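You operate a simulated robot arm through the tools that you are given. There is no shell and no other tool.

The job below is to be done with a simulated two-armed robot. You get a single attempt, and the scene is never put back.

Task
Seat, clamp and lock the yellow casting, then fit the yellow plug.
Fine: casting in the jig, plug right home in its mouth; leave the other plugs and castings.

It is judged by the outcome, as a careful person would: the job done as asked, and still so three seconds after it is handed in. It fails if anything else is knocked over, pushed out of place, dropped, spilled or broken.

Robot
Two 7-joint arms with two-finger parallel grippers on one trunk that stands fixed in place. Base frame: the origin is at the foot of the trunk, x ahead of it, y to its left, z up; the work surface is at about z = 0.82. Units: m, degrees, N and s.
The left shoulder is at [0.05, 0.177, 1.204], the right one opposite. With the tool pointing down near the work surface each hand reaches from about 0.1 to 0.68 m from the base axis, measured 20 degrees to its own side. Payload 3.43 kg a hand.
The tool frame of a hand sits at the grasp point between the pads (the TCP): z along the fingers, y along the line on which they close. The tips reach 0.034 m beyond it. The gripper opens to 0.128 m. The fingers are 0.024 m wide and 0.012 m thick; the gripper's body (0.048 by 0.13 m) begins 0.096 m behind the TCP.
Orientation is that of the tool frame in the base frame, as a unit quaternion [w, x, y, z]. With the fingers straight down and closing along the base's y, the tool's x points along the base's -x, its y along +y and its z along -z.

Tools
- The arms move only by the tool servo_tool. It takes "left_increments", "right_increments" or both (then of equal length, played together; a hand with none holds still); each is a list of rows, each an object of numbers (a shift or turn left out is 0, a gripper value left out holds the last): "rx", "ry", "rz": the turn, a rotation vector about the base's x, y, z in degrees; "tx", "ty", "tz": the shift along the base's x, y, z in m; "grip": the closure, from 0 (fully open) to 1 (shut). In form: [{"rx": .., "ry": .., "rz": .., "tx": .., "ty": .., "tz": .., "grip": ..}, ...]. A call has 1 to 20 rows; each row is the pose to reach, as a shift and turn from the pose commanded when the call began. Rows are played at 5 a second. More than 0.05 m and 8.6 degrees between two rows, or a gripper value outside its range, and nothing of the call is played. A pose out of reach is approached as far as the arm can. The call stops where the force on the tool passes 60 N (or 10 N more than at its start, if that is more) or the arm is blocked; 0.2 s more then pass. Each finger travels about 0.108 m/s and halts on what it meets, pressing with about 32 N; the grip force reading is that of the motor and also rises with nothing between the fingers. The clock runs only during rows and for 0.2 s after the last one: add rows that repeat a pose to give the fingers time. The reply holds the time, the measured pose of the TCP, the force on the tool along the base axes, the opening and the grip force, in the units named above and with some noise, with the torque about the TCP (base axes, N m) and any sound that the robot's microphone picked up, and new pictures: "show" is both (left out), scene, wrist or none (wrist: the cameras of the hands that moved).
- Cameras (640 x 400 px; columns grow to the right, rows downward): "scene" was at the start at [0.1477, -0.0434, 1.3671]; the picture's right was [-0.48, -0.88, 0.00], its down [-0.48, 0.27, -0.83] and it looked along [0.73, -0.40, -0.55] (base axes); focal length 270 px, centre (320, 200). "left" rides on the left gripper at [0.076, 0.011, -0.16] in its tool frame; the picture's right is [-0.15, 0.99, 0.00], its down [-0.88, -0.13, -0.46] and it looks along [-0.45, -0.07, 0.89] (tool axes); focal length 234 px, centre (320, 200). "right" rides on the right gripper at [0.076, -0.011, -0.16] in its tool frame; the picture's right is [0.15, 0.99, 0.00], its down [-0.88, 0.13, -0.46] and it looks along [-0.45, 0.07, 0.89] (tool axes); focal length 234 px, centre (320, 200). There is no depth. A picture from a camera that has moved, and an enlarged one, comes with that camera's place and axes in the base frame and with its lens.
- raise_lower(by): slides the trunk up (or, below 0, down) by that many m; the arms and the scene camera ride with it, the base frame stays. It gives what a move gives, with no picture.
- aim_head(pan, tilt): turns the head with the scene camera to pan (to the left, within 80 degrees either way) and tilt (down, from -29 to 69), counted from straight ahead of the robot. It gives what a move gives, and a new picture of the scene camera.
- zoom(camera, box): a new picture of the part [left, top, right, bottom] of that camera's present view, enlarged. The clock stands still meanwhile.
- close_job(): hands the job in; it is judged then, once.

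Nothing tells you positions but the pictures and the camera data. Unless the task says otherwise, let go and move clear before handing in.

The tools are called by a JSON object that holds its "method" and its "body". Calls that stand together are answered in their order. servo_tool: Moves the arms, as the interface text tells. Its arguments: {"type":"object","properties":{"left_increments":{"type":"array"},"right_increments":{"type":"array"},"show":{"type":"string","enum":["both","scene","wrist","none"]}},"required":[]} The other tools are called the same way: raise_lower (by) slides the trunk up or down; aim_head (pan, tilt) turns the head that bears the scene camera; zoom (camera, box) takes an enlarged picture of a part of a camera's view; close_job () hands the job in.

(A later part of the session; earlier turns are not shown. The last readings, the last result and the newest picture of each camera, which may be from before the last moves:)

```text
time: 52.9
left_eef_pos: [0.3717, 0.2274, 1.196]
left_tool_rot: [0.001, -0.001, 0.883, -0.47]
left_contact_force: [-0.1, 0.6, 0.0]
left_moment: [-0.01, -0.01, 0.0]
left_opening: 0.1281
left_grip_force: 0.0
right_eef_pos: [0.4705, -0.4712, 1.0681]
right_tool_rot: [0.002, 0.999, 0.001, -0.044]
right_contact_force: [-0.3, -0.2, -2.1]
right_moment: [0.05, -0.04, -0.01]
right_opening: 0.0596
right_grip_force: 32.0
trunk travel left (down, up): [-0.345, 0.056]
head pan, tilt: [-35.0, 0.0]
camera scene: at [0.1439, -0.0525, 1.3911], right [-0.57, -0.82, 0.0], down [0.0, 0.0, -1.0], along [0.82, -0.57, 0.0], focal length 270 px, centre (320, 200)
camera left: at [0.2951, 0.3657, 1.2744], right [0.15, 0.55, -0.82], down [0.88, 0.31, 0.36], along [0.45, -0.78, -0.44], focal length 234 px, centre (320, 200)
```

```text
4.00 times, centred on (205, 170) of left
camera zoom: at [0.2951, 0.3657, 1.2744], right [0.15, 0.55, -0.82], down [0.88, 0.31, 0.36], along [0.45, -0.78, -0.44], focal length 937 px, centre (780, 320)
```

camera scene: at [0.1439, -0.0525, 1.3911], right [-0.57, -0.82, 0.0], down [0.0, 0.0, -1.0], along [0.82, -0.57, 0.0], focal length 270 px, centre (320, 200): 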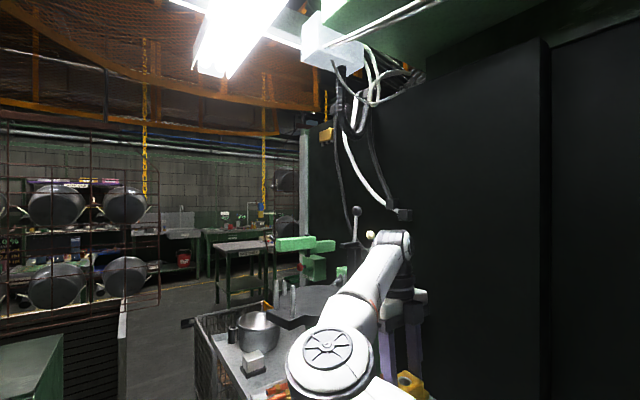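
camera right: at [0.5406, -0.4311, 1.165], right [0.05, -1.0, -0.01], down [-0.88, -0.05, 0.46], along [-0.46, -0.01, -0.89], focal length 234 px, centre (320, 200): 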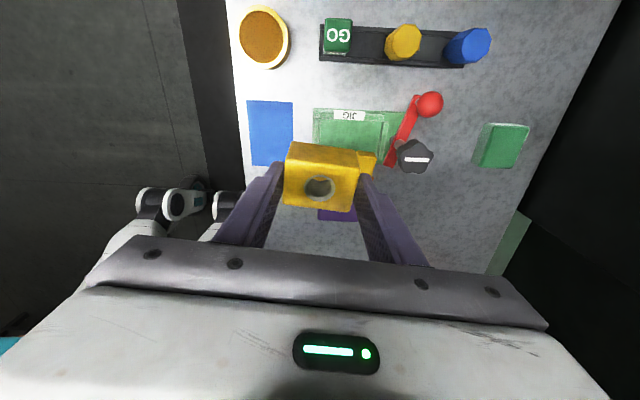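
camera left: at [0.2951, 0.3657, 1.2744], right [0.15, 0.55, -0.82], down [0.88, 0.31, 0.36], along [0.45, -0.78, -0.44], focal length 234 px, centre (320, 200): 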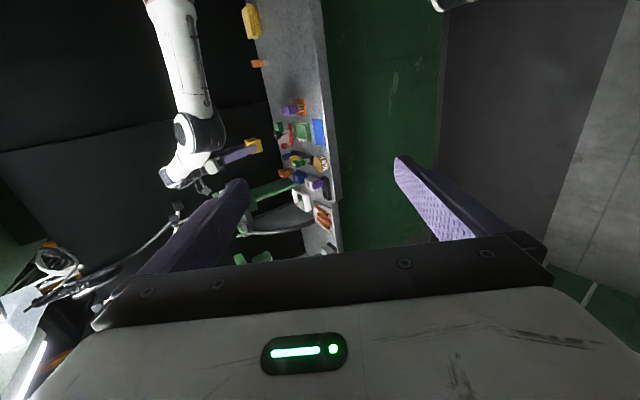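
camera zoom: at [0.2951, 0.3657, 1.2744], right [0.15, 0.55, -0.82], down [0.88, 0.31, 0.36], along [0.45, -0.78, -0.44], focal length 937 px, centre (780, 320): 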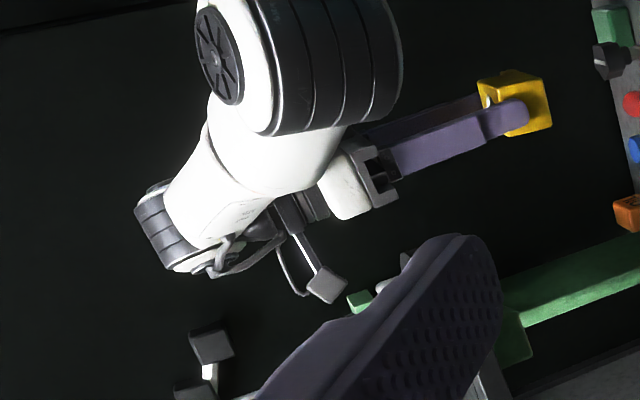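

I can see a green post with grey lever parts near the right hand's camera, partly hidden by a left finger. I'll turn the left hand a bit more to see it between the fingers.

{"method": "servo_tool", "body": {"left_increments": [{"rx": -8}, {"rx": -16}, {"rx": -20}, {"rx": -20}], "show": "wrist"}}

{"method": "zoom", "body": {"camera": "left", "box": [220, 110, 400, 250]}}

```text
time: 53.9
left_eef_pos: [0.3726, 0.2285, 1.1965]
left_tool_rot: [0.001, 0.0, 0.788, -0.616]
left_contact_force: [-0.6, 0.1, -0.4]
left_moment: [0.02, -0.03, 0.02]
left_opening: 0.1279
left_grip_force: 0.0
right_eef_pos: [0.4709, -0.47, 1.0686]
right_tool_rot: [0.001, 0.999, -0.001, -0.045]
right_contact_force: [-0.2, -0.4, -2.9]
right_moment: [-0.01, 0.0, -0.01]
right_opening: 0.0596
right_grip_force: 32.1
trunk travel left (down, up): [-0.345, 0.056]
head pan, tilt: [-35.0, 0.0]
camera left: at [0.2951, 0.3847, 1.2223], right [0.15, 0.24, -0.96], down [0.88, 0.41, 0.24], along [0.45, -0.88, -0.15], focal length 234 px, centre (320, 200)
```

left: 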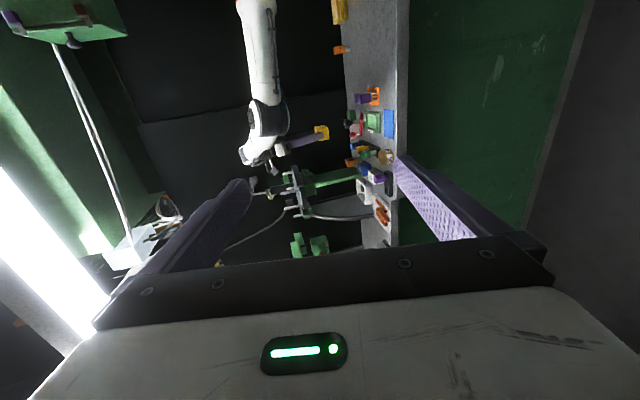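

```text
2.86 times, centred on (310, 180) of left
camera zoom: at [0.2951, 0.3847, 1.2223], right [0.15, 0.24, -0.96], down [0.88, 0.41, 0.24], along [0.45, -0.88, -0.15], focal length 669 px, centre (349, 257)
```

zoom: 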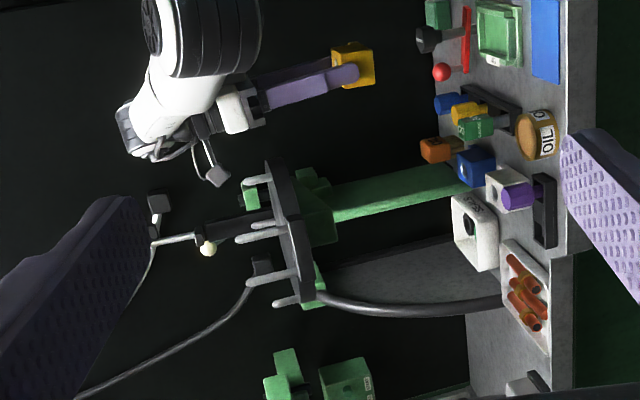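

The side view explains it. A fixed dark disc with pegs, centred near (0.64, -0.39) with radius ~0.1 at z≈1.16, overhangs the bench, and the hand's camera touched its edge. I'll stay clear of it: set the casting down on the bare table near (0.305, -0.44), then regrip it across its width at yaw 0, so it goes into the jig at yaw 90° with no tilt and away from the disc.

{"method": "servo_tool", "body": {"right_increments": [{"tx": -0.03, "ry": 1, "rx": 0.4}, {"tx": -0.06, "ry": 1.8, "rx": 0.8}, {"tx": -0.09, "ty": 0.01, "ry": 1.8, "rx": 0.8}, {"tx": -0.12, "ty": 0.02, "ry": 1.8, "rx": 0.8}, {"tx": -0.12, "ty": 0.02, "ry": 1.8, "rx": 0.8}], "show": "none"}}

{"method": "servo_tool", "body": {"right_increments": [{"rz": -8}, {"rz": -16}, {"rz": -24}, {"rz": -32}, {"rz": -40}, {"rz": -48}, {"rz": -56}, {"rz": -64}, {"rz": -72}, {"rz": -80}, {"rz": -88}, {"rz": -90}, {"rz": -90}], "show": "both"}}

{"method": "zoom", "body": {"camera": "left", "box": [220, 80, 420, 230]}}

```text
time: 55.1
left_eef_pos: [0.3723, 0.2277, 1.195]
left_tool_rot: [-0.001, -0.001, 0.788, -0.616]
left_contact_force: [0.1, -0.5, -0.1]
left_moment: [-0.01, -0.04, -0.03]
left_opening: 0.1279
left_grip_force: 0.0
right_eef_pos: [0.3491, -0.4509, 1.0664]
right_tool_rot: [-0.005, 0.998, 0.002, -0.062]
right_contact_force: [-0.2, -0.2, -1.6]
right_moment: [0.02, 0.0, 0.0]
right_opening: 0.0593
right_grip_force: 31.4
trunk travel left (down, up): [-0.345, 0.056]
head pan, tilt: [-35.0, 0.0]
```

```text
time: 57.9
left_eef_pos: [0.37, 0.2284, 1.1956]
left_tool_rot: [-0.001, -0.001, 0.788, -0.616]
left_contact_force: [-0.8, 0.6, -0.6]
left_moment: [-0.03, 0.02, -0.02]
left_opening: 0.128
left_grip_force: 0.1
right_eef_pos: [0.3526, -0.4511, 1.0689]
right_tool_rot: [0.046, -0.706, 0.706, 0.039]
right_contact_force: [0.2, -0.2, -1.3]
right_moment: [-0.01, 0.02, 0.02]
right_opening: 0.0594
right_grip_force: 32.0
trunk travel left (down, up): [-0.345, 0.056]
head pan, tilt: [-35.0, 0.0]
camera scene: at [0.1438, -0.0524, 1.3911], right [-0.57, -0.82, 0.0], down [0.0, 0.0, -1.0], along [0.82, -0.57, 0.0], focal length 270 px, centre (320, 200)
camera right: at [0.3619, -0.5449, 1.2182], right [-0.99, -0.14, -0.03], down [-0.14, 0.82, 0.56], along [-0.06, 0.56, -0.83], focal length 234 px, centre (320, 200)
```

scene: 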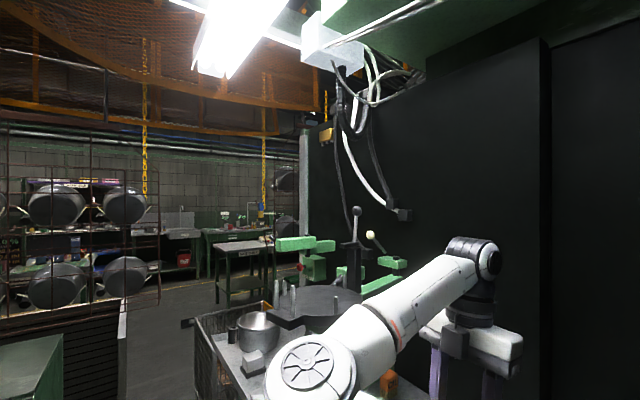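
right: 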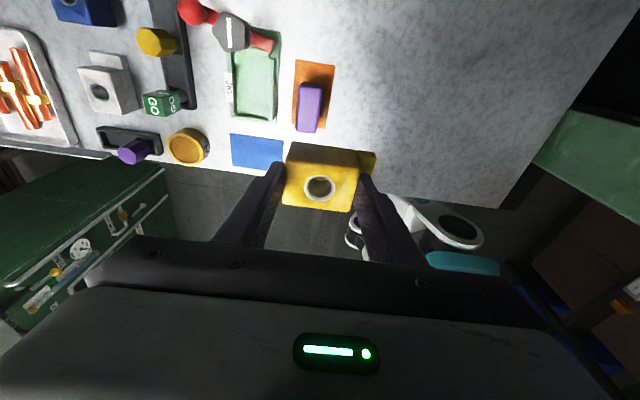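

```text
2.67 times, centred on (320, 155) of left
camera zoom: at [0.2951, 0.3847, 1.2224], right [0.14, 0.24, -0.96], down [0.88, 0.41, 0.24], along [0.45, -0.88, -0.15], focal length 624 px, centre (320, 320)
```

zoom: 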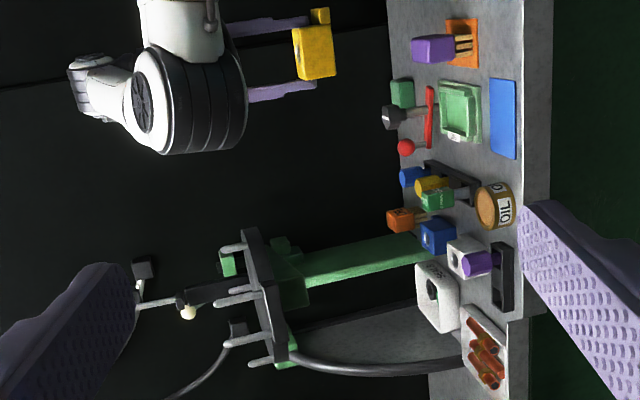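

The view confirms that everything is still in place and the casting is level. I'll move to the free spot and lower.

{"method": "servo_tool", "body": {"right_increments": [{"tx": -0.025, "ty": 0.006}, {"tx": -0.047, "ty": 0.011}, {"tx": -0.047, "ty": 0.011, "tz": -0.04}, {"tx": -0.047, "ty": 0.011, "tz": -0.08}, {"tx": -0.047, "ty": 0.011, "tz": -0.12}, {"tx": -0.047, "ty": 0.011, "tz": -0.15}, {"tx": -0.047, "ty": 0.011, "tz": -0.17}, {"tx": -0.047, "ty": 0.011, "tz": -0.17}], "show": "wrist"}}

{"method": "zoom", "body": {"camera": "left", "box": [260, 40, 420, 160]}}

```text
time: 59.7
left_eef_pos: [0.3712, 0.2278, 1.1965]
left_tool_rot: [-0.001, -0.001, 0.788, -0.616]
left_contact_force: [-0.8, 0.0, -0.2]
left_moment: [-0.01, 0.02, 0.01]
left_opening: 0.1281
left_grip_force: 0.1
right_eef_pos: [0.3046, -0.4412, 0.8955]
right_tool_rot: [-0.047, 0.706, -0.706, -0.039]
right_contact_force: [0.0, -0.5, -2.0]
right_moment: [0.0, 0.0, 0.03]
right_opening: 0.0596
right_grip_force: 32.4
trunk travel left (down, up): [-0.345, 0.056]
head pan, tilt: [-35.0, 0.0]
camera right: at [0.3157, -0.535, 1.0454], right [-0.99, -0.15, -0.03], down [-0.14, 0.82, 0.56], along [-0.06, 0.56, -0.83], focal length 234 px, centre (320, 200)
```

right: 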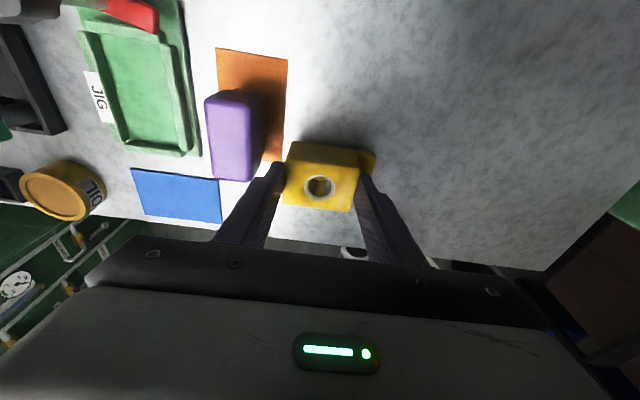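

```text
3.33 times, centred on (340, 100) of left
camera zoom: at [0.2951, 0.3848, 1.2224], right [0.14, 0.24, -0.96], down [0.88, 0.41, 0.24], along [0.45, -0.88, -0.15], focal length 781 px, centre (253, 533)
```

zoom: 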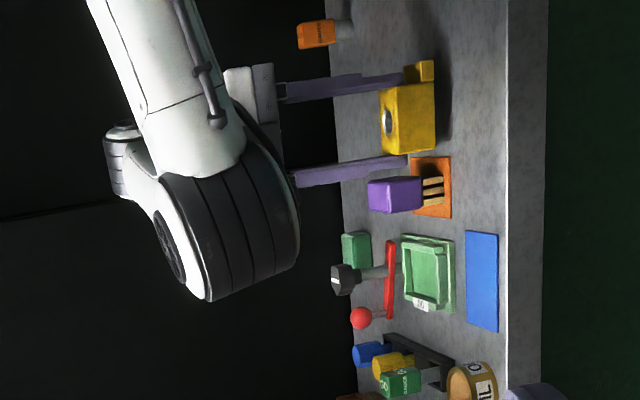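

The near finger is close to the brush, so I'll shift 15 mm further away (and slightly toward the bench edge), then lower to touch.

{"method": "servo_tool", "body": {"right_increments": [{"tx": -0.01, "ty": 0.01}, {"tx": -0.018, "ty": 0.022}, {"tx": -0.018, "ty": 0.022, "tz": -0.008}, {"tx": -0.018, "ty": 0.022, "tz": -0.012}, {"tx": -0.018, "ty": 0.022, "tz": -0.015}, {"tx": -0.018, "ty": 0.022, "tz": -0.017}, {"tx": -0.018, "ty": 0.022, "tz": -0.019}, {"tx": -0.018, "ty": 0.022, "tz": -0.019}], "show": "wrist"}}

```text
time: 61.5
left_eef_pos: [0.3705, 0.2274, 1.1964]
left_tool_rot: [-0.001, 0.0, 0.788, -0.616]
left_contact_force: [0.2, 0.2, 0.0]
left_moment: [0.01, 0.01, -0.06]
left_opening: 0.1282
left_grip_force: 0.1
right_eef_pos: [0.2865, -0.4194, 0.879]
right_tool_rot: [-0.046, 0.706, -0.706, -0.039]
right_contact_force: [0.3, 0.5, -1.7]
right_moment: [0.01, -0.01, -0.01]
right_opening: 0.0594
right_grip_force: 32.6
trunk travel left (down, up): [-0.345, 0.056]
head pan, tilt: [-35.0, 0.0]
camera right: at [0.2959, -0.5121, 1.0286], right [-0.99, -0.15, -0.03], down [-0.14, 0.82, 0.56], along [-0.06, 0.56, -0.83], focal length 234 px, centre (320, 200)
```

right: 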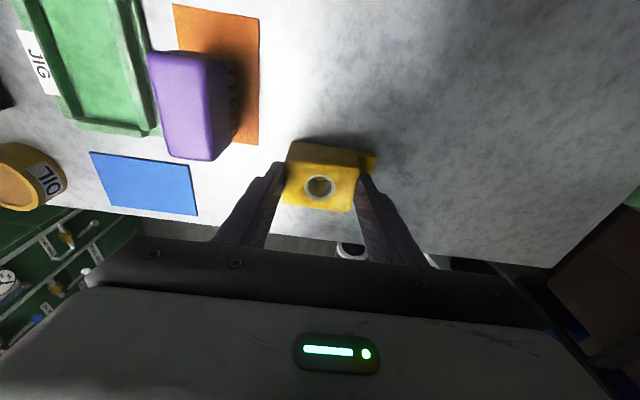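

{"method": "servo_tool", "body": {"right_increments": [{"tz": -0.001}, {"tz": -0.002}, {"tz": -0.003}, {"tz": -0.003}], "show": "none"}}

```text
time: 62.5
left_eef_pos: [0.3703, 0.2282, 1.197]
left_tool_rot: [-0.001, -0.001, 0.787, -0.617]
left_contact_force: [0.6, -1.2, -0.2]
left_moment: [-0.01, -0.01, 0.01]
left_opening: 0.1278
left_grip_force: 0.1
right_eef_pos: [0.2859, -0.4184, 0.8763]
right_tool_rot: [-0.046, 0.707, -0.705, -0.038]
right_contact_force: [1.2, -2.8, 10.2]
right_moment: [0.16, 0.55, 0.03]
right_opening: 0.0594
right_grip_force: 32.0
trunk travel left (down, up): [-0.345, 0.056]
head pan, tilt: [-35.0, 0.0]
```

The casting is on the table (10 N contact). I'll release it gently and rise.

{"method": "servo_tool", "body": {"right_increments": [{"grip": 0.52}, {"grip": 0.48}, {"grip": 0.45}, {"grip": 0.45}], "show": "none"}}

{"method": "servo_tool", "body": {"right_increments": [{"tz": 0.01}, {"tz": 0.03}, {"tz": 0.06}, {"tz": 0.1}, {"tz": 0.14}, {"tz": 0.14}], "show": "wrist"}}

{"method": "zoom", "body": {"camera": "left", "box": [260, 40, 420, 160]}}

```text
time: 63.5
left_eef_pos: [0.3717, 0.2279, 1.1974]
left_tool_rot: [-0.001, -0.001, 0.788, -0.616]
left_contact_force: [0.1, -0.2, 0.0]
left_moment: [0.01, 0.0, 0.02]
left_opening: 0.1278
left_grip_force: 0.1
right_eef_pos: [0.2849, -0.4178, 0.8754]
right_tool_rot: [-0.047, 0.706, -0.706, -0.039]
right_contact_force: [-0.1, 0.3, 0.5]
right_moment: [-0.02, 0.01, -0.02]
right_opening: 0.0706
right_grip_force: 0.0
trunk travel left (down, up): [-0.345, 0.056]
head pan, tilt: [-35.0, 0.0]
```

```text
time: 64.9
left_eef_pos: [0.3717, 0.2277, 1.1961]
left_tool_rot: [-0.001, -0.001, 0.788, -0.616]
left_contact_force: [-0.2, 0.1, 0.3]
left_moment: [0.03, 0.0, 0.01]
left_opening: 0.1279
left_grip_force: 0.0
right_eef_pos: [0.2843, -0.4188, 1.0155]
right_tool_rot: [-0.046, 0.706, -0.706, -0.039]
right_contact_force: [0.6, 0.2, 0.6]
right_moment: [0.02, -0.02, 0.01]
right_opening: 0.0705
right_grip_force: 0.1
trunk travel left (down, up): [-0.345, 0.056]
head pan, tilt: [-35.0, 0.0]
camera right: at [0.295, -0.5124, 1.1652], right [-0.99, -0.15, -0.03], down [-0.14, 0.82, 0.56], along [-0.06, 0.55, -0.83], focal length 234 px, centre (320, 200)
```

right: 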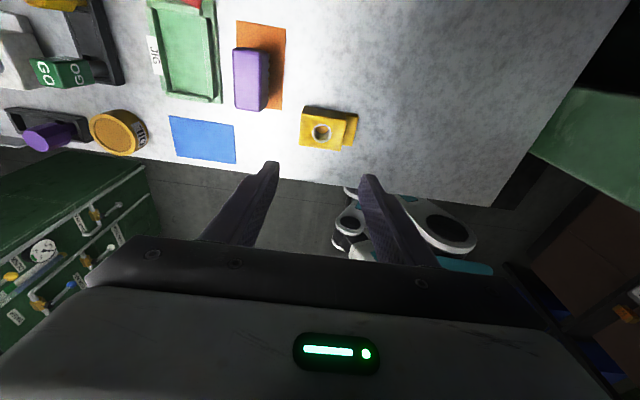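

```text
3.33 times, centred on (340, 100) of left
camera zoom: at [0.2951, 0.3848, 1.2223], right [0.14, 0.24, -0.96], down [0.88, 0.41, 0.24], along [0.45, -0.88, -0.15], focal length 781 px, centre (253, 533)
```

zoom: 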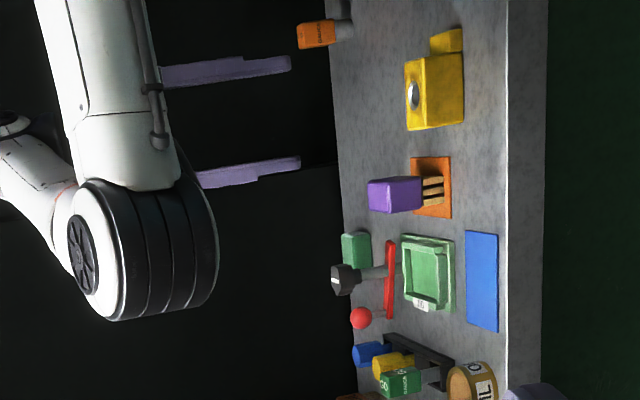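

The casting stands upright on bare table. I'll remove the tilt, turn to yaw 0 and centre above it.

{"method": "servo_tool", "body": {"right_increments": [{"rx": -3.4, "ry": 0.3}, {"rx": -6.8, "ry": 0.6}, {"rx": -6.8, "ry": 0.6}], "show": "none"}}

{"method": "servo_tool", "body": {"right_increments": [{"rz": -8}, {"rz": -16}, {"rz": -24}, {"rz": -32}, {"rz": -40}, {"rz": -48}, {"rz": -56}, {"rz": -64}, {"rz": -72}, {"rz": -80}, {"rz": -88}, {"rz": -90}, {"rz": -90}], "show": "wrist"}}

{"method": "zoom", "body": {"camera": "right", "box": [250, 130, 390, 240]}}

```text
time: 65.7
left_eef_pos: [0.3714, 0.2279, 1.1958]
left_tool_rot: [-0.001, -0.002, 0.788, -0.616]
left_contact_force: [-0.1, 0.2, -0.3]
left_moment: [-0.01, 0.06, -0.01]
left_opening: 0.128
left_grip_force: 0.0
right_eef_pos: [0.2836, -0.4195, 1.0156]
right_tool_rot: [0.0, -0.705, 0.709, 0.0]
right_contact_force: [0.6, 0.9, -0.8]
right_moment: [0.0, 0.01, 0.0]
right_opening: 0.0703
right_grip_force: 0.1
trunk travel left (down, up): [-0.345, 0.056]
head pan, tilt: [-35.0, 0.0]
```

```text
time: 68.5
left_eef_pos: [0.3715, 0.2282, 1.1961]
left_tool_rot: [-0.002, 0.0, 0.788, -0.616]
left_contact_force: [0.5, -1.2, 0.0]
left_moment: [0.03, -0.01, 0.01]
left_opening: 0.1279
left_grip_force: 0.1
right_eef_pos: [0.2859, -0.4172, 1.0158]
right_tool_rot: [0.001, 0.0, 1.0, 0.0]
right_contact_force: [-0.3, 0.8, 0.2]
right_moment: [0.02, -0.02, -0.01]
right_opening: 0.0704
right_grip_force: 0.0
trunk travel left (down, up): [-0.345, 0.056]
head pan, tilt: [-35.0, 0.0]
camera right: at [0.2106, -0.4284, 1.1758], right [-0.15, 0.99, 0.0], down [0.88, 0.13, 0.46], along [0.45, 0.07, -0.89], focal length 234 px, centre (320, 200)
```

right: 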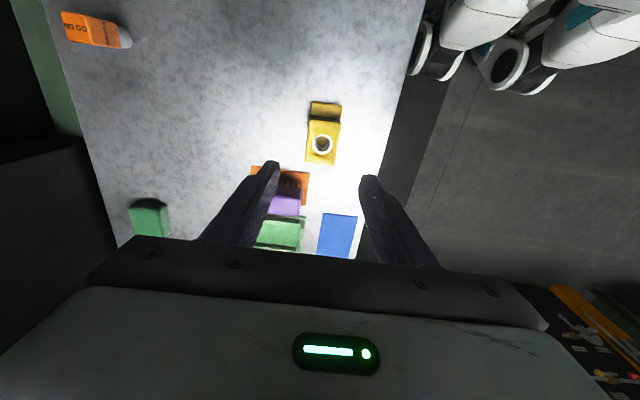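

```text
3.64 times, centred on (320, 185) of right
camera zoom: at [0.2106, -0.4284, 1.1758], right [-0.15, 0.99, 0.0], down [0.88, 0.13, 0.46], along [0.45, 0.07, -0.89], focal length 852 px, centre (320, 254)
```

zoom: 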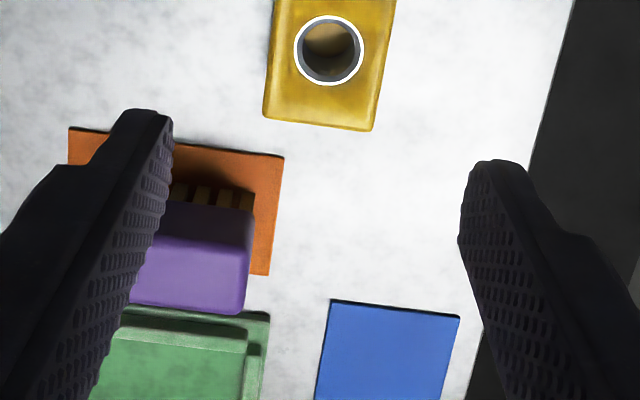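

The hole is at (0.286, -0.414) and the casting is turned about +1.7°. I'll centre over it, descend and grip it across its width.

{"method": "servo_tool", "body": {"right_increments": [{"ty": 0.0034, "rz": 1.7, "tz": -0.03}, {"ty": 0.0034, "rz": 1.7, "tz": -0.07}, {"ty": 0.0034, "rz": 1.7, "tz": -0.1}, {"ty": 0.0034, "rz": 1.7, "tz": -0.12}, {"ty": 0.0034, "rz": 1.7, "tz": -0.135}, {"ty": 0.0034, "rz": 1.7, "tz": -0.1475}, {"ty": 0.0034, "rz": 1.7, "tz": -0.1475}], "show": "wrist"}}

{"method": "zoom", "body": {"camera": "right", "box": [250, 130, 390, 240]}}

```text
time: 69.8
left_eef_pos: [0.3697, 0.2309, 1.1969]
left_tool_rot: [0.001, 0.001, 0.787, -0.617]
left_contact_force: [0.1, 0.3, 0.1]
left_moment: [0.03, -0.02, 0.0]
left_opening: 0.1282
left_grip_force: 0.0
right_eef_pos: [0.2823, -0.4393, 0.8973]
right_tool_rot: [0.023, 0.017, 0.999, -0.023]
right_contact_force: [-12.3, 9.6, 41.3]
right_moment: [2.12, 0.82, 0.4]
right_opening: 0.0747
right_grip_force: 2.9
trunk travel left (down, up): [-0.345, 0.056]
head pan, tilt: [-35.0, 0.0]
stopped in row 6 (right hand): the force on the tool passed its limit at 73 N (the readings are from after the stop); the commanded pose is now the measured one
camera right: at [0.2006, -0.4389, 1.0547], right [-0.11, 0.99, -0.05], down [0.86, 0.12, 0.49], along [0.49, 0.01, -0.87], focal length 234 px, centre (320, 200)
```

right: 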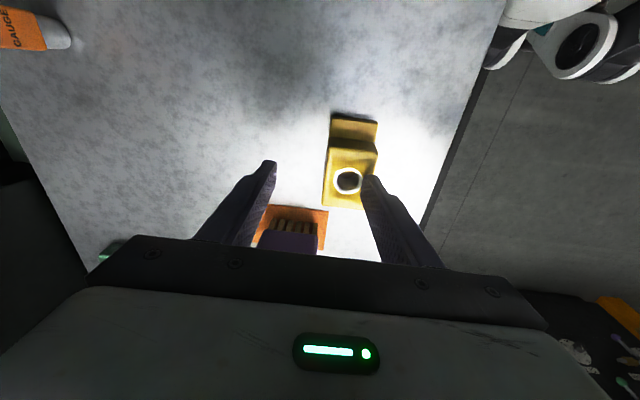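

```text
3.64 times, centred on (320, 185) of right
camera zoom: at [0.2006, -0.4389, 1.0547], right [-0.11, 0.99, -0.05], down [0.86, 0.12, 0.49], along [0.49, 0.01, -0.87], focal length 852 px, centre (320, 254)
```

zoom: 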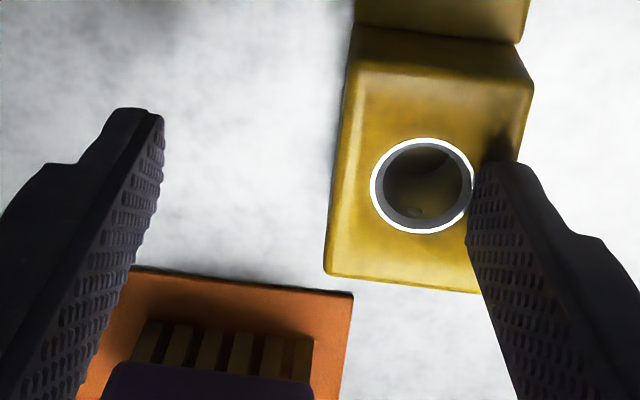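

The arm didn't track: the hand drifted 25 mm in -y and a finger came down on the casting top. I'll lift straight off now and check the casting.

{"method": "servo_tool", "body": {"right_increments": [{"tz": 0.01}, {"tz": 0.03}, {"tz": 0.06}, {"tz": 0.1}, {"tz": 0.12}, {"tz": 0.12}], "show": "both"}}

{"method": "zoom", "body": {"camera": "left", "box": [220, 20, 420, 170]}}

```text
time: 71.2
left_eef_pos: [0.3712, 0.2283, 1.1961]
left_tool_rot: [0.0, 0.0, 0.788, -0.615]
left_contact_force: [0.0, -0.4, 0.6]
left_moment: [0.02, 0.02, -0.01]
left_opening: 0.128
left_grip_force: 0.0
right_eef_pos: [0.2849, -0.4409, 1.0158]
right_tool_rot: [0.019, 0.015, 0.999, -0.023]
right_contact_force: [0.6, 0.5, 0.3]
right_moment: [0.01, -0.01, 0.0]
right_opening: 0.0703
right_grip_force: 0.0
trunk travel left (down, up): [-0.345, 0.056]
head pan, tilt: [-35.0, 0.0]
camera scene: at [0.1437, -0.0522, 1.3912], right [-0.57, -0.82, 0.0], down [0.0, 0.0, -1.0], along [0.82, -0.57, 0.0], focal length 270 px, centre (320, 200)
camera right: at [0.2032, -0.4418, 1.1726], right [-0.12, 0.99, -0.05], down [0.87, 0.13, 0.49], along [0.49, 0.01, -0.87], focal length 234 px, centre (320, 200)
```

scene: 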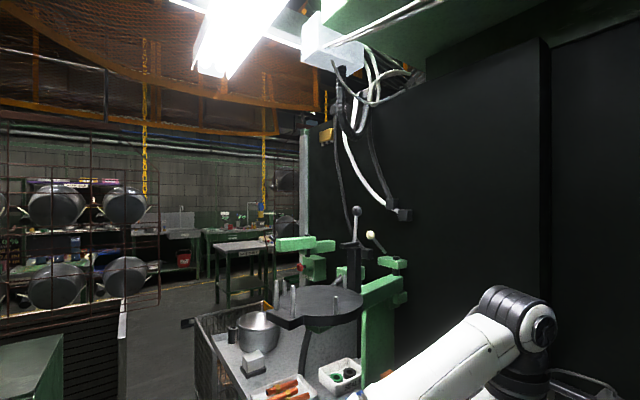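
right: 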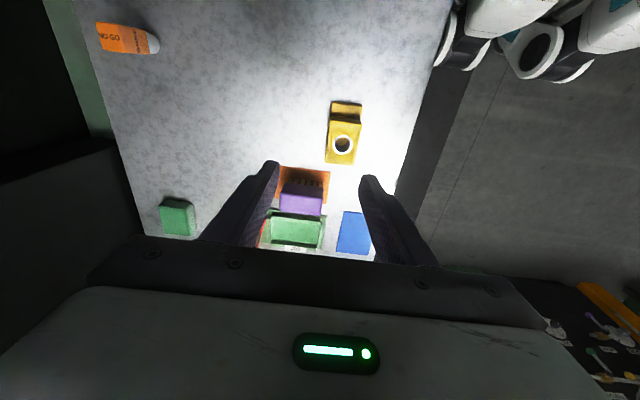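

```text
2.67 times, centred on (320, 95) of left
camera zoom: at [0.2951, 0.3848, 1.2223], right [0.15, 0.24, -0.96], down [0.88, 0.41, 0.24], along [0.45, -0.88, -0.15], focal length 624 px, centre (320, 480)
```

zoom: 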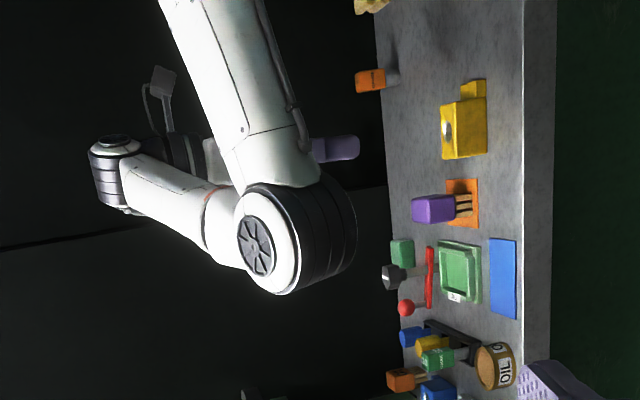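

The casting is still upright. The wrist can't come that far in +y when the hand is low relative to the trunk, so I'll square the hand up here, re-measure, and descend with the trunk.

{"method": "servo_tool", "body": {"right_increments": [{"rx": 1.3, "ry": 1.1, "rz": 1.7, "ty": 0.012}, {"rx": 2.6, "ry": 2.2, "rz": 3.4, "ty": 0.025, "tz": 0.01}, {"rx": 2.6, "ry": 2.2, "rz": 3.4, "ty": 0.025, "tz": 0.01}], "show": "wrist"}}

{"method": "zoom", "body": {"camera": "right", "box": [270, 80, 380, 180]}}

```text
time: 72.0
left_eef_pos: [0.372, 0.2274, 1.1977]
left_tool_rot: [-0.001, -0.001, 0.788, -0.616]
left_contact_force: [-0.4, 0.5, -1.1]
left_moment: [0.03, -0.02, 0.03]
left_opening: 0.1281
left_grip_force: 0.0
right_eef_pos: [0.2847, -0.4157, 1.0245]
right_tool_rot: [0.001, -0.015, 1.0, 0.001]
right_contact_force: [0.5, -0.1, -0.8]
right_moment: [0.01, 0.0, -0.02]
right_opening: 0.0704
right_grip_force: 0.1
trunk travel left (down, up): [-0.345, 0.056]
head pan, tilt: [-35.0, 0.0]
camera right: at [0.2098, -0.4285, 1.1842], right [-0.18, 0.98, 0.0], down [0.88, 0.16, 0.46], along [0.45, 0.08, -0.89], focal length 234 px, centre (320, 200)
```

right: 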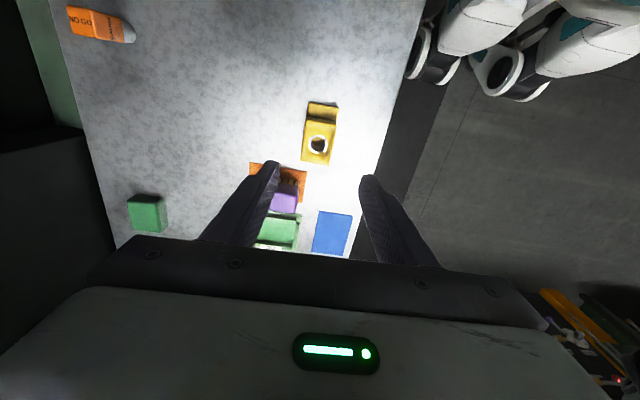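

```text
4.00 times, centred on (325, 130) of right
camera zoom: at [0.2098, -0.4285, 1.1842], right [-0.18, 0.98, 0.0], down [0.88, 0.16, 0.46], along [0.45, 0.08, -0.89], focal length 937 px, centre (300, 480)
```

zoom: 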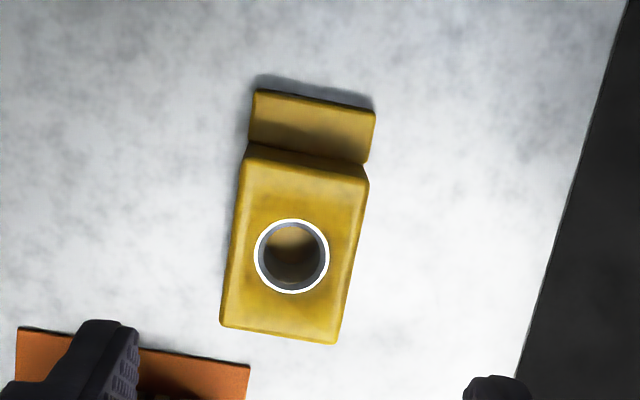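

Casting hole is at (0.2885, -0.4174) with yaw ~1.5°, matching the hand. I'll lower with the trunk.

{"method": "servo_tool", "body": {"right_increments": [{"tx": 0.0035, "ty": -0.0017}, {"tx": 0.0035, "ty": -0.0017}], "show": "none"}}

{"method": "raise_lower", "body": {"by": -0.1}}

{"method": "zoom", "body": {"camera": "right", "box": [250, 110, 390, 240]}}

{"method": "zoom", "body": {"camera": "left", "box": [220, 20, 420, 170]}}

```text
time: 72.6
left_eef_pos: [0.3707, 0.2284, 1.1959]
left_tool_rot: [-0.001, -0.001, 0.788, -0.616]
left_contact_force: [0.1, 0.6, 0.4]
left_moment: [-0.01, 0.0, 0.01]
left_opening: 0.1279
left_grip_force: 0.0
right_eef_pos: [0.2887, -0.4169, 1.0235]
right_tool_rot: [0.001, -0.015, 1.0, 0.0]
right_contact_force: [-0.1, 0.1, -0.2]
right_moment: [-0.02, 0.03, -0.01]
right_opening: 0.0707
right_grip_force: 0.1
trunk travel left (down, up): [-0.345, 0.056]
head pan, tilt: [-35.0, 0.0]
```

```text
time: 74.0
left_eef_pos: [0.3713, 0.2283, 1.0961]
left_tool_rot: [-0.001, -0.001, 0.788, -0.615]
left_contact_force: [0.7, -0.6, -0.2]
left_moment: [-0.01, 0.03, 0.01]
left_opening: 0.1279
left_grip_force: 0.1
right_eef_pos: [0.2888, -0.4177, 0.9252]
right_tool_rot: [0.002, -0.015, 1.0, 0.001]
right_contact_force: [0.7, -0.4, 0.0]
right_moment: [-0.03, -0.02, -0.02]
right_opening: 0.0701
right_grip_force: 0.0
trunk travel left (down, up): [-0.245, 0.156]
head pan, tilt: [-35.0, 0.0]
```

```text
3.08 times, centred on (320, 175) of right
camera zoom: at [0.2137, -0.4306, 1.0838], right [-0.18, 0.98, 0.0], down [0.87, 0.16, 0.46], along [0.45, 0.08, -0.89], focal length 720 px, centre (320, 277)
```

zoom: 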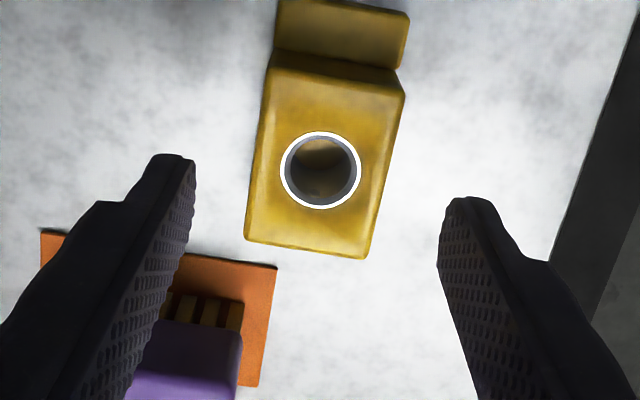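

```text
2.67 times, centred on (320, 95) of left
camera zoom: at [0.2949, 0.3849, 1.1225], right [0.15, 0.24, -0.96], down [0.88, 0.41, 0.24], along [0.45, -0.88, -0.15], focal length 624 px, centre (320, 480)
```

zoom: 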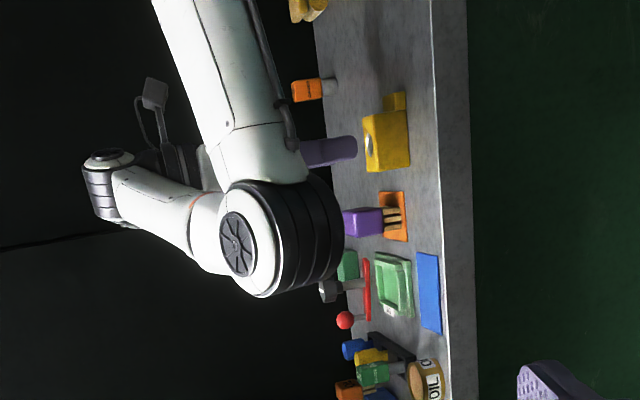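

Tracking is exact and the casting is centred between the fingers. I'll continue down.

{"method": "raise_lower", "body": {"by": -0.05}}

{"method": "servo_tool", "body": {"right_increments": [{"tz": -0.003}, {"tz": -0.006}, {"tz": -0.006}], "show": "wrist"}}

{"method": "zoom", "body": {"camera": "right", "box": [250, 110, 390, 240]}}

```text
time: 74.9
left_eef_pos: [0.3706, 0.2282, 1.0469]
left_tool_rot: [0.0, -0.001, 0.788, -0.616]
left_contact_force: [0.5, 0.1, 0.3]
left_moment: [0.05, 0.02, 0.04]
left_opening: 0.128
left_grip_force: 0.1
right_eef_pos: [0.2886, -0.4176, 0.8736]
right_tool_rot: [0.002, -0.014, 1.0, 0.0]
right_contact_force: [0.2, 0.0, -0.3]
right_moment: [-0.02, 0.02, -0.02]
right_opening: 0.0705
right_grip_force: 0.0
trunk travel left (down, up): [-0.195, 0.206]
head pan, tilt: [-35.0, 0.0]
```

```text
time: 75.7
left_eef_pos: [0.371, 0.2274, 1.0477]
left_tool_rot: [-0.001, 0.0, 0.788, -0.616]
left_contact_force: [0.4, 0.0, 0.3]
left_moment: [0.01, -0.01, 0.01]
left_opening: 0.1281
left_grip_force: 0.1
right_eef_pos: [0.2897, -0.4187, 0.8673]
right_tool_rot: [0.002, -0.015, 1.0, 0.002]
right_contact_force: [-0.3, 1.5, -0.2]
right_moment: [0.02, 0.01, 0.01]
right_opening: 0.0707
right_grip_force: 0.1
trunk travel left (down, up): [-0.195, 0.206]
head pan, tilt: [-35.0, 0.0]
camera right: at [0.2139, -0.4309, 1.0277], right [-0.18, 0.98, 0.0], down [0.87, 0.16, 0.46], along [0.45, 0.08, -0.89], focal length 234 px, centre (320, 200)
```

right: 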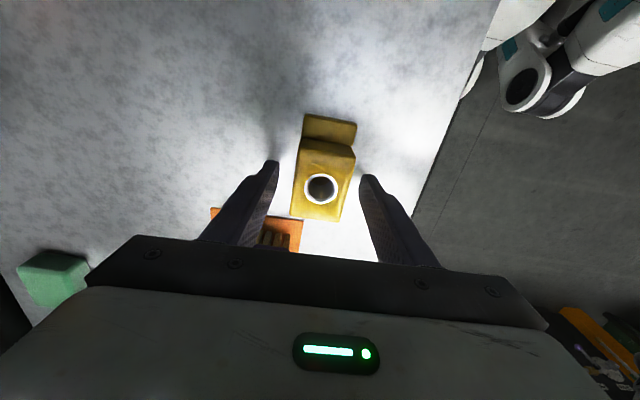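

```text
3.08 times, centred on (320, 175) of right
camera zoom: at [0.2139, -0.4309, 1.0277], right [-0.18, 0.98, 0.0], down [0.87, 0.16, 0.46], along [0.45, 0.08, -0.89], focal length 720 px, centre (320, 277)
```

zoom: 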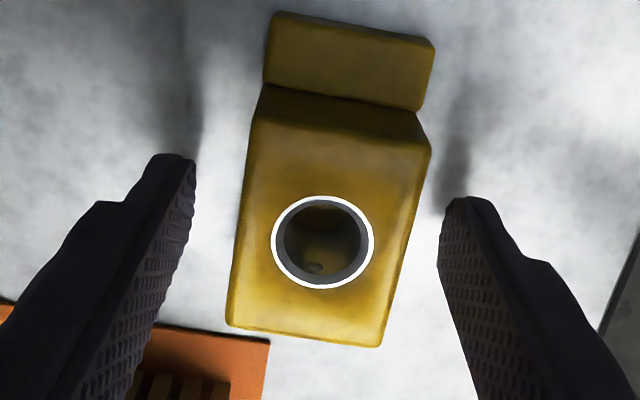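

{"method": "servo_tool", "body": {"right_increments": [{"ty": 0.001, "grip": 0.55}, {"ty": 0.001, "grip": 0.62}, {"ty": 0.001, "grip": 0.68}, {"ty": 0.001, "grip": 0.8}, {"ty": 0.001, "grip": 0.9}, {"ty": 0.001, "grip": 0.9}], "show": "none"}}

{"method": "zoom", "body": {"camera": "right", "box": [250, 110, 390, 240]}}

```text
time: 77.1
left_eef_pos: [0.3716, 0.2272, 1.0462]
left_tool_rot: [-0.001, 0.0, 0.788, -0.616]
left_contact_force: [-0.4, 0.2, -0.1]
left_moment: [0.0, 0.0, -0.01]
left_opening: 0.1283
left_grip_force: 0.2
right_eef_pos: [0.2893, -0.4167, 0.8673]
right_tool_rot: [0.002, -0.015, 1.0, 0.001]
right_contact_force: [-0.3, -1.0, 1.3]
right_moment: [-0.09, -0.02, -0.02]
right_opening: 0.0434
right_grip_force: 32.5
trunk travel left (down, up): [-0.195, 0.206]
head pan, tilt: [-35.0, 0.0]
```

```text
3.08 times, centred on (320, 175) of right
camera zoom: at [0.2138, -0.4297, 1.0274], right [-0.18, 0.98, 0.0], down [0.87, 0.16, 0.46], along [0.45, 0.08, -0.89], focal length 720 px, centre (320, 277)
```

zoom: 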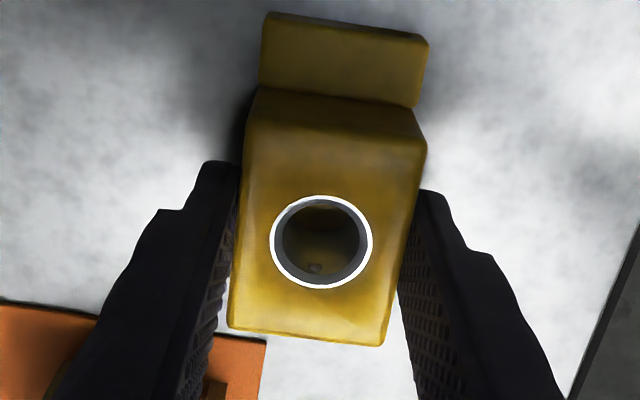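

Gripped squarely across its width (43.4 mm), with no tilt. I'll lift it with the trunk.

{"method": "raise_lower", "body": {"by": 0.15}}

{"method": "servo_tool", "body": {"right_increments": [{"rz": 8, "ty": -0.005}, {"rz": 16, "ty": -0.01}, {"rz": 24, "ty": -0.015}, {"rz": 32, "ty": -0.02}, {"rz": 40, "ty": -0.03}, {"rz": 48, "ty": -0.04}, {"rz": 56, "ty": -0.044}, {"rz": 64, "ty": -0.044}, {"rz": 72, "ty": -0.044}, {"rz": 80, "ty": -0.044}, {"rz": 88, "ty": -0.044}, {"rz": 89.1, "ty": -0.044}, {"rz": 89.1, "ty": -0.044}], "show": "wrist"}}

```text
time: 78.8
left_eef_pos: [0.3721, 0.2281, 1.196]
left_tool_rot: [0.0, -0.001, 0.788, -0.615]
left_contact_force: [-0.5, 0.0, -0.6]
left_moment: [0.01, -0.01, 0.03]
left_opening: 0.128
left_grip_force: 0.0
right_eef_pos: [0.2896, -0.4175, 1.017]
right_tool_rot: [0.001, -0.015, 1.0, 0.0]
right_contact_force: [-1.0, -0.2, -2.8]
right_moment: [-0.02, -0.02, -0.02]
right_opening: 0.0434
right_grip_force: 31.9
trunk travel left (down, up): [-0.345, 0.056]
head pan, tilt: [-35.0, 0.0]
```

```text
time: 81.6
left_eef_pos: [0.3718, 0.2275, 1.1965]
left_tool_rot: [0.0, -0.001, 0.788, -0.615]
left_contact_force: [0.1, -0.4, -0.8]
left_moment: [0.03, 0.02, -0.02]
left_opening: 0.1278
left_grip_force: 0.0
right_eef_pos: [0.2883, -0.4613, 1.0171]
right_tool_rot: [-0.001, 0.713, -0.702, -0.002]
right_contact_force: [-0.2, -0.1, -2.1]
right_moment: [0.0, 0.03, -0.04]
right_opening: 0.0434
right_grip_force: 32.1
trunk travel left (down, up): [-0.345, 0.056]
head pan, tilt: [-35.0, 0.0]
camera right: at [0.3025, -0.5362, 1.1774], right [-0.99, -0.16, 0.0], down [-0.14, 0.88, 0.46], along [-0.08, 0.45, -0.89], focal length 234 px, centre (320, 200)
```

right: 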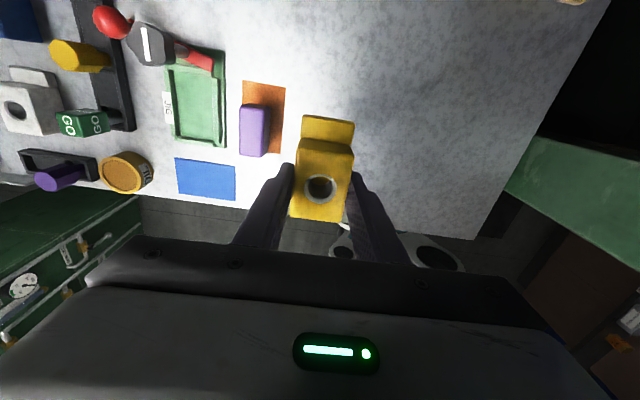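

The step now faces -y. I'll carry it over the jig.

{"method": "servo_tool", "body": {"right_increments": [{"tx": 0.03}, {"tx": 0.065}, {"tx": 0.1}, {"tx": 0.135}, {"tx": 0.165}, {"tx": 0.177}, {"tx": 0.177}], "show": "both"}}

{"method": "zoom", "body": {"camera": "right", "box": [230, 60, 410, 230]}}

{"method": "zoom", "body": {"camera": "left", "box": [200, 60, 420, 230]}}

```text
time: 83.2
left_eef_pos: [0.3709, 0.2284, 1.1968]
left_tool_rot: [0.0, -0.001, 0.788, -0.615]
left_contact_force: [0.4, -0.2, -0.2]
left_moment: [0.01, -0.01, 0.0]
left_opening: 0.1284
left_grip_force: 0.2
right_eef_pos: [0.468, -0.462, 1.0167]
right_tool_rot: [0.0, 0.712, -0.702, -0.002]
right_contact_force: [1.1, 0.5, -2.3]
right_moment: [-0.03, 0.02, 0.0]
right_opening: 0.0437
right_grip_force: 31.8
trunk travel left (down, up): [-0.345, 0.056]
head pan, tilt: [-35.0, 0.0]
camera scene: at [0.1438, -0.0524, 1.3911], right [-0.57, -0.82, 0.0], down [0.0, 0.0, -1.0], along [0.82, -0.57, 0.0], focal length 270 px, centre (320, 200)
camera right: at [0.4807, -0.5362, 1.1771], right [-0.99, -0.16, 0.0], down [-0.14, 0.88, 0.46], along [-0.07, 0.45, -0.89], focal length 234 px, centre (320, 200)
```

scene: 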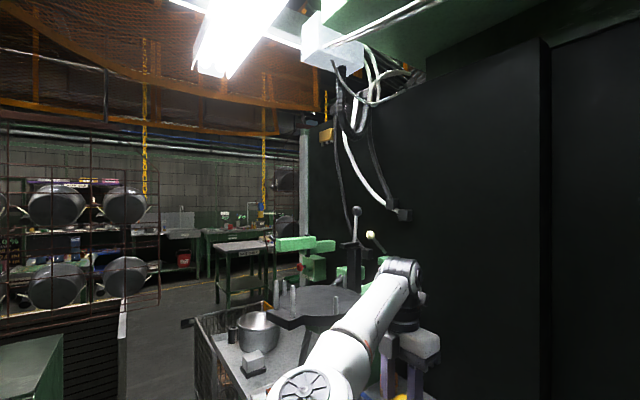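
right: 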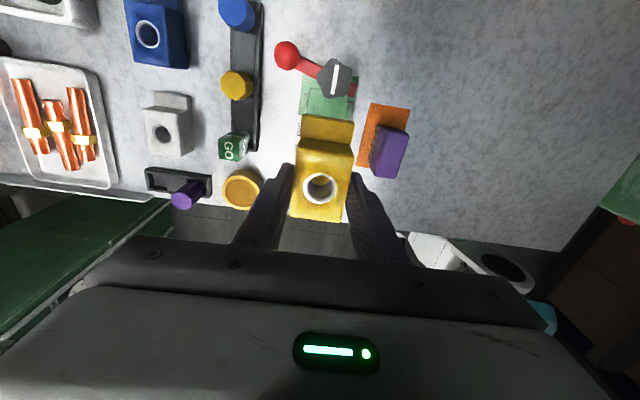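

```text
2.35 times, centred on (320, 145) of right
camera zoom: at [0.4807, -0.5362, 1.1771], right [-0.99, -0.16, 0.0], down [-0.14, 0.88, 0.46], along [-0.07, 0.45, -0.89], focal length 551 px, centre (320, 329)
```

zoom: 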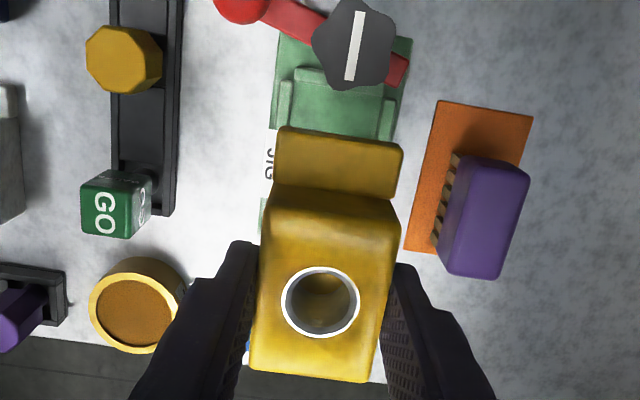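

```text
2.35 times, centred on (310, 145) of left
camera zoom: at [0.2952, 0.3847, 1.2223], right [0.14, 0.24, -0.96], down [0.88, 0.41, 0.24], along [0.45, -0.88, -0.15], focal length 551 px, centre (344, 329)
```

zoom: 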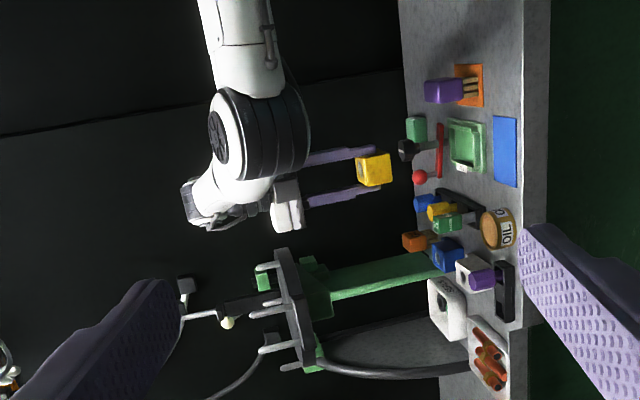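

All clear of the disc. I'll lower by 85 mm with the trunk and check alignment close above the jig.

{"method": "servo_tool", "body": {"right_increments": [{"tx": -0.002}, {"tx": -0.003, "ty": 0.001}, {"tx": -0.003, "ty": 0.001}], "show": "none"}}

{"method": "raise_lower", "body": {"by": -0.085}}

{"method": "zoom", "body": {"camera": "right", "box": [230, 60, 410, 230]}}

{"method": "zoom", "body": {"camera": "left", "box": [260, 60, 420, 180]}}

```text
time: 84.0
left_eef_pos: [0.3709, 0.2286, 1.1967]
left_tool_rot: [-0.001, 0.0, 0.788, -0.615]
left_contact_force: [-0.4, -0.2, -0.8]
left_moment: [0.0, 0.01, -0.03]
left_opening: 0.1281
left_grip_force: 0.1
right_eef_pos: [0.4636, -0.4605, 1.0179]
right_tool_rot: [0.0, 0.712, -0.702, -0.001]
right_contact_force: [-0.1, 0.4, -2.0]
right_moment: [0.0, -0.02, 0.01]
right_opening: 0.0436
right_grip_force: 32.0
trunk travel left (down, up): [-0.345, 0.056]
head pan, tilt: [-35.0, 0.0]
```

```text
time: 85.2
left_eef_pos: [0.3706, 0.2286, 1.1125]
left_tool_rot: [0.0, -0.001, 0.788, -0.615]
left_contact_force: [-0.1, -0.1, 0.0]
left_moment: [0.03, 0.03, -0.01]
left_opening: 0.1278
left_grip_force: 0.1
right_eef_pos: [0.463, -0.4601, 0.9336]
right_tool_rot: [-0.001, 0.712, -0.702, -0.002]
right_contact_force: [-0.3, 0.3, -1.7]
right_moment: [-0.01, 0.0, -0.01]
right_opening: 0.0434
right_grip_force: 32.1
trunk travel left (down, up): [-0.26, 0.141]
head pan, tilt: [-35.0, 0.0]
```

```text
2.35 times, centred on (320, 145) of right
camera zoom: at [0.4765, -0.5349, 1.093], right [-0.99, -0.16, 0.0], down [-0.14, 0.88, 0.46], along [-0.07, 0.45, -0.89], focal length 551 px, centre (320, 329)
```

zoom: 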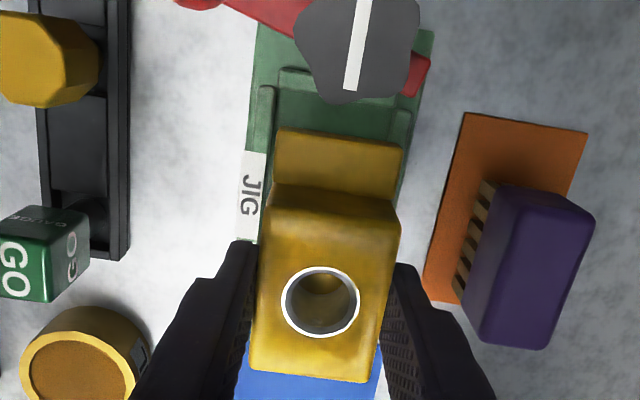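

```text
3.33 times, centred on (340, 120) of left
camera zoom: at [0.295, 0.3847, 1.1375], right [0.15, 0.24, -0.96], down [0.88, 0.41, 0.24], along [0.45, -0.88, -0.15], focal length 781 px, centre (253, 467)
```

zoom: 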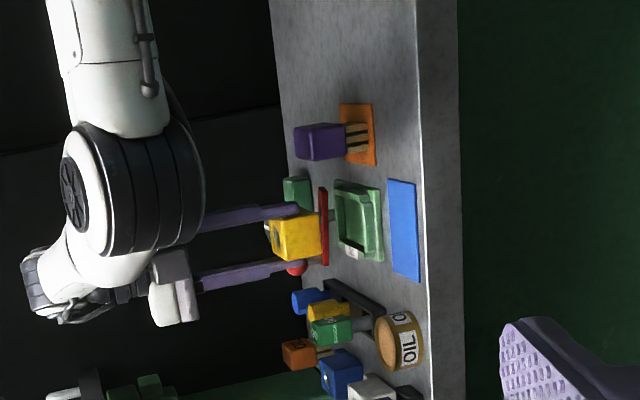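

{"method": "zoom", "body": {"camera": "right", "box": [285, 70, 365, 130]}}

{"method": "zoom", "body": {"camera": "right", "box": [280, 130, 360, 230]}}

```text
6.67 times, centred on (325, 100) of right
camera zoom: at [0.4765, -0.5349, 1.093], right [-0.99, -0.16, 0.0], down [-0.14, 0.88, 0.46], along [-0.07, 0.45, -0.89], focal length 1561 px, centre (287, 867)
```

zoom: 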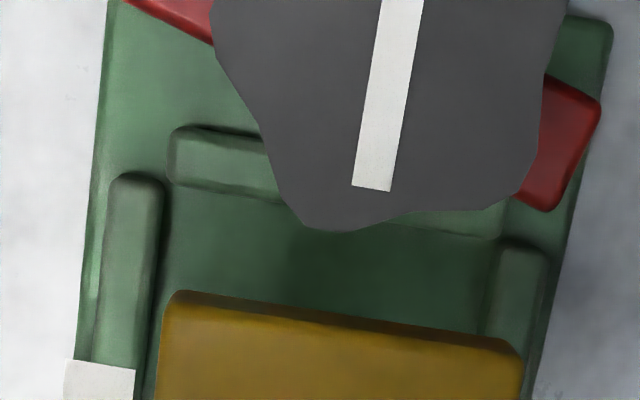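

```text
4.00 times, centred on (320, 180) of right
camera zoom: at [0.4765, -0.5349, 1.093], right [-0.99, -0.16, 0.0], down [-0.14, 0.88, 0.46], along [-0.07, 0.45, -0.89], focal length 937 px, centre (320, 280)
```

zoom: 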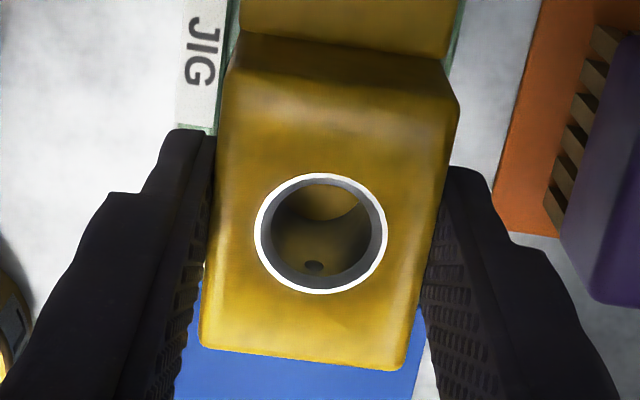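

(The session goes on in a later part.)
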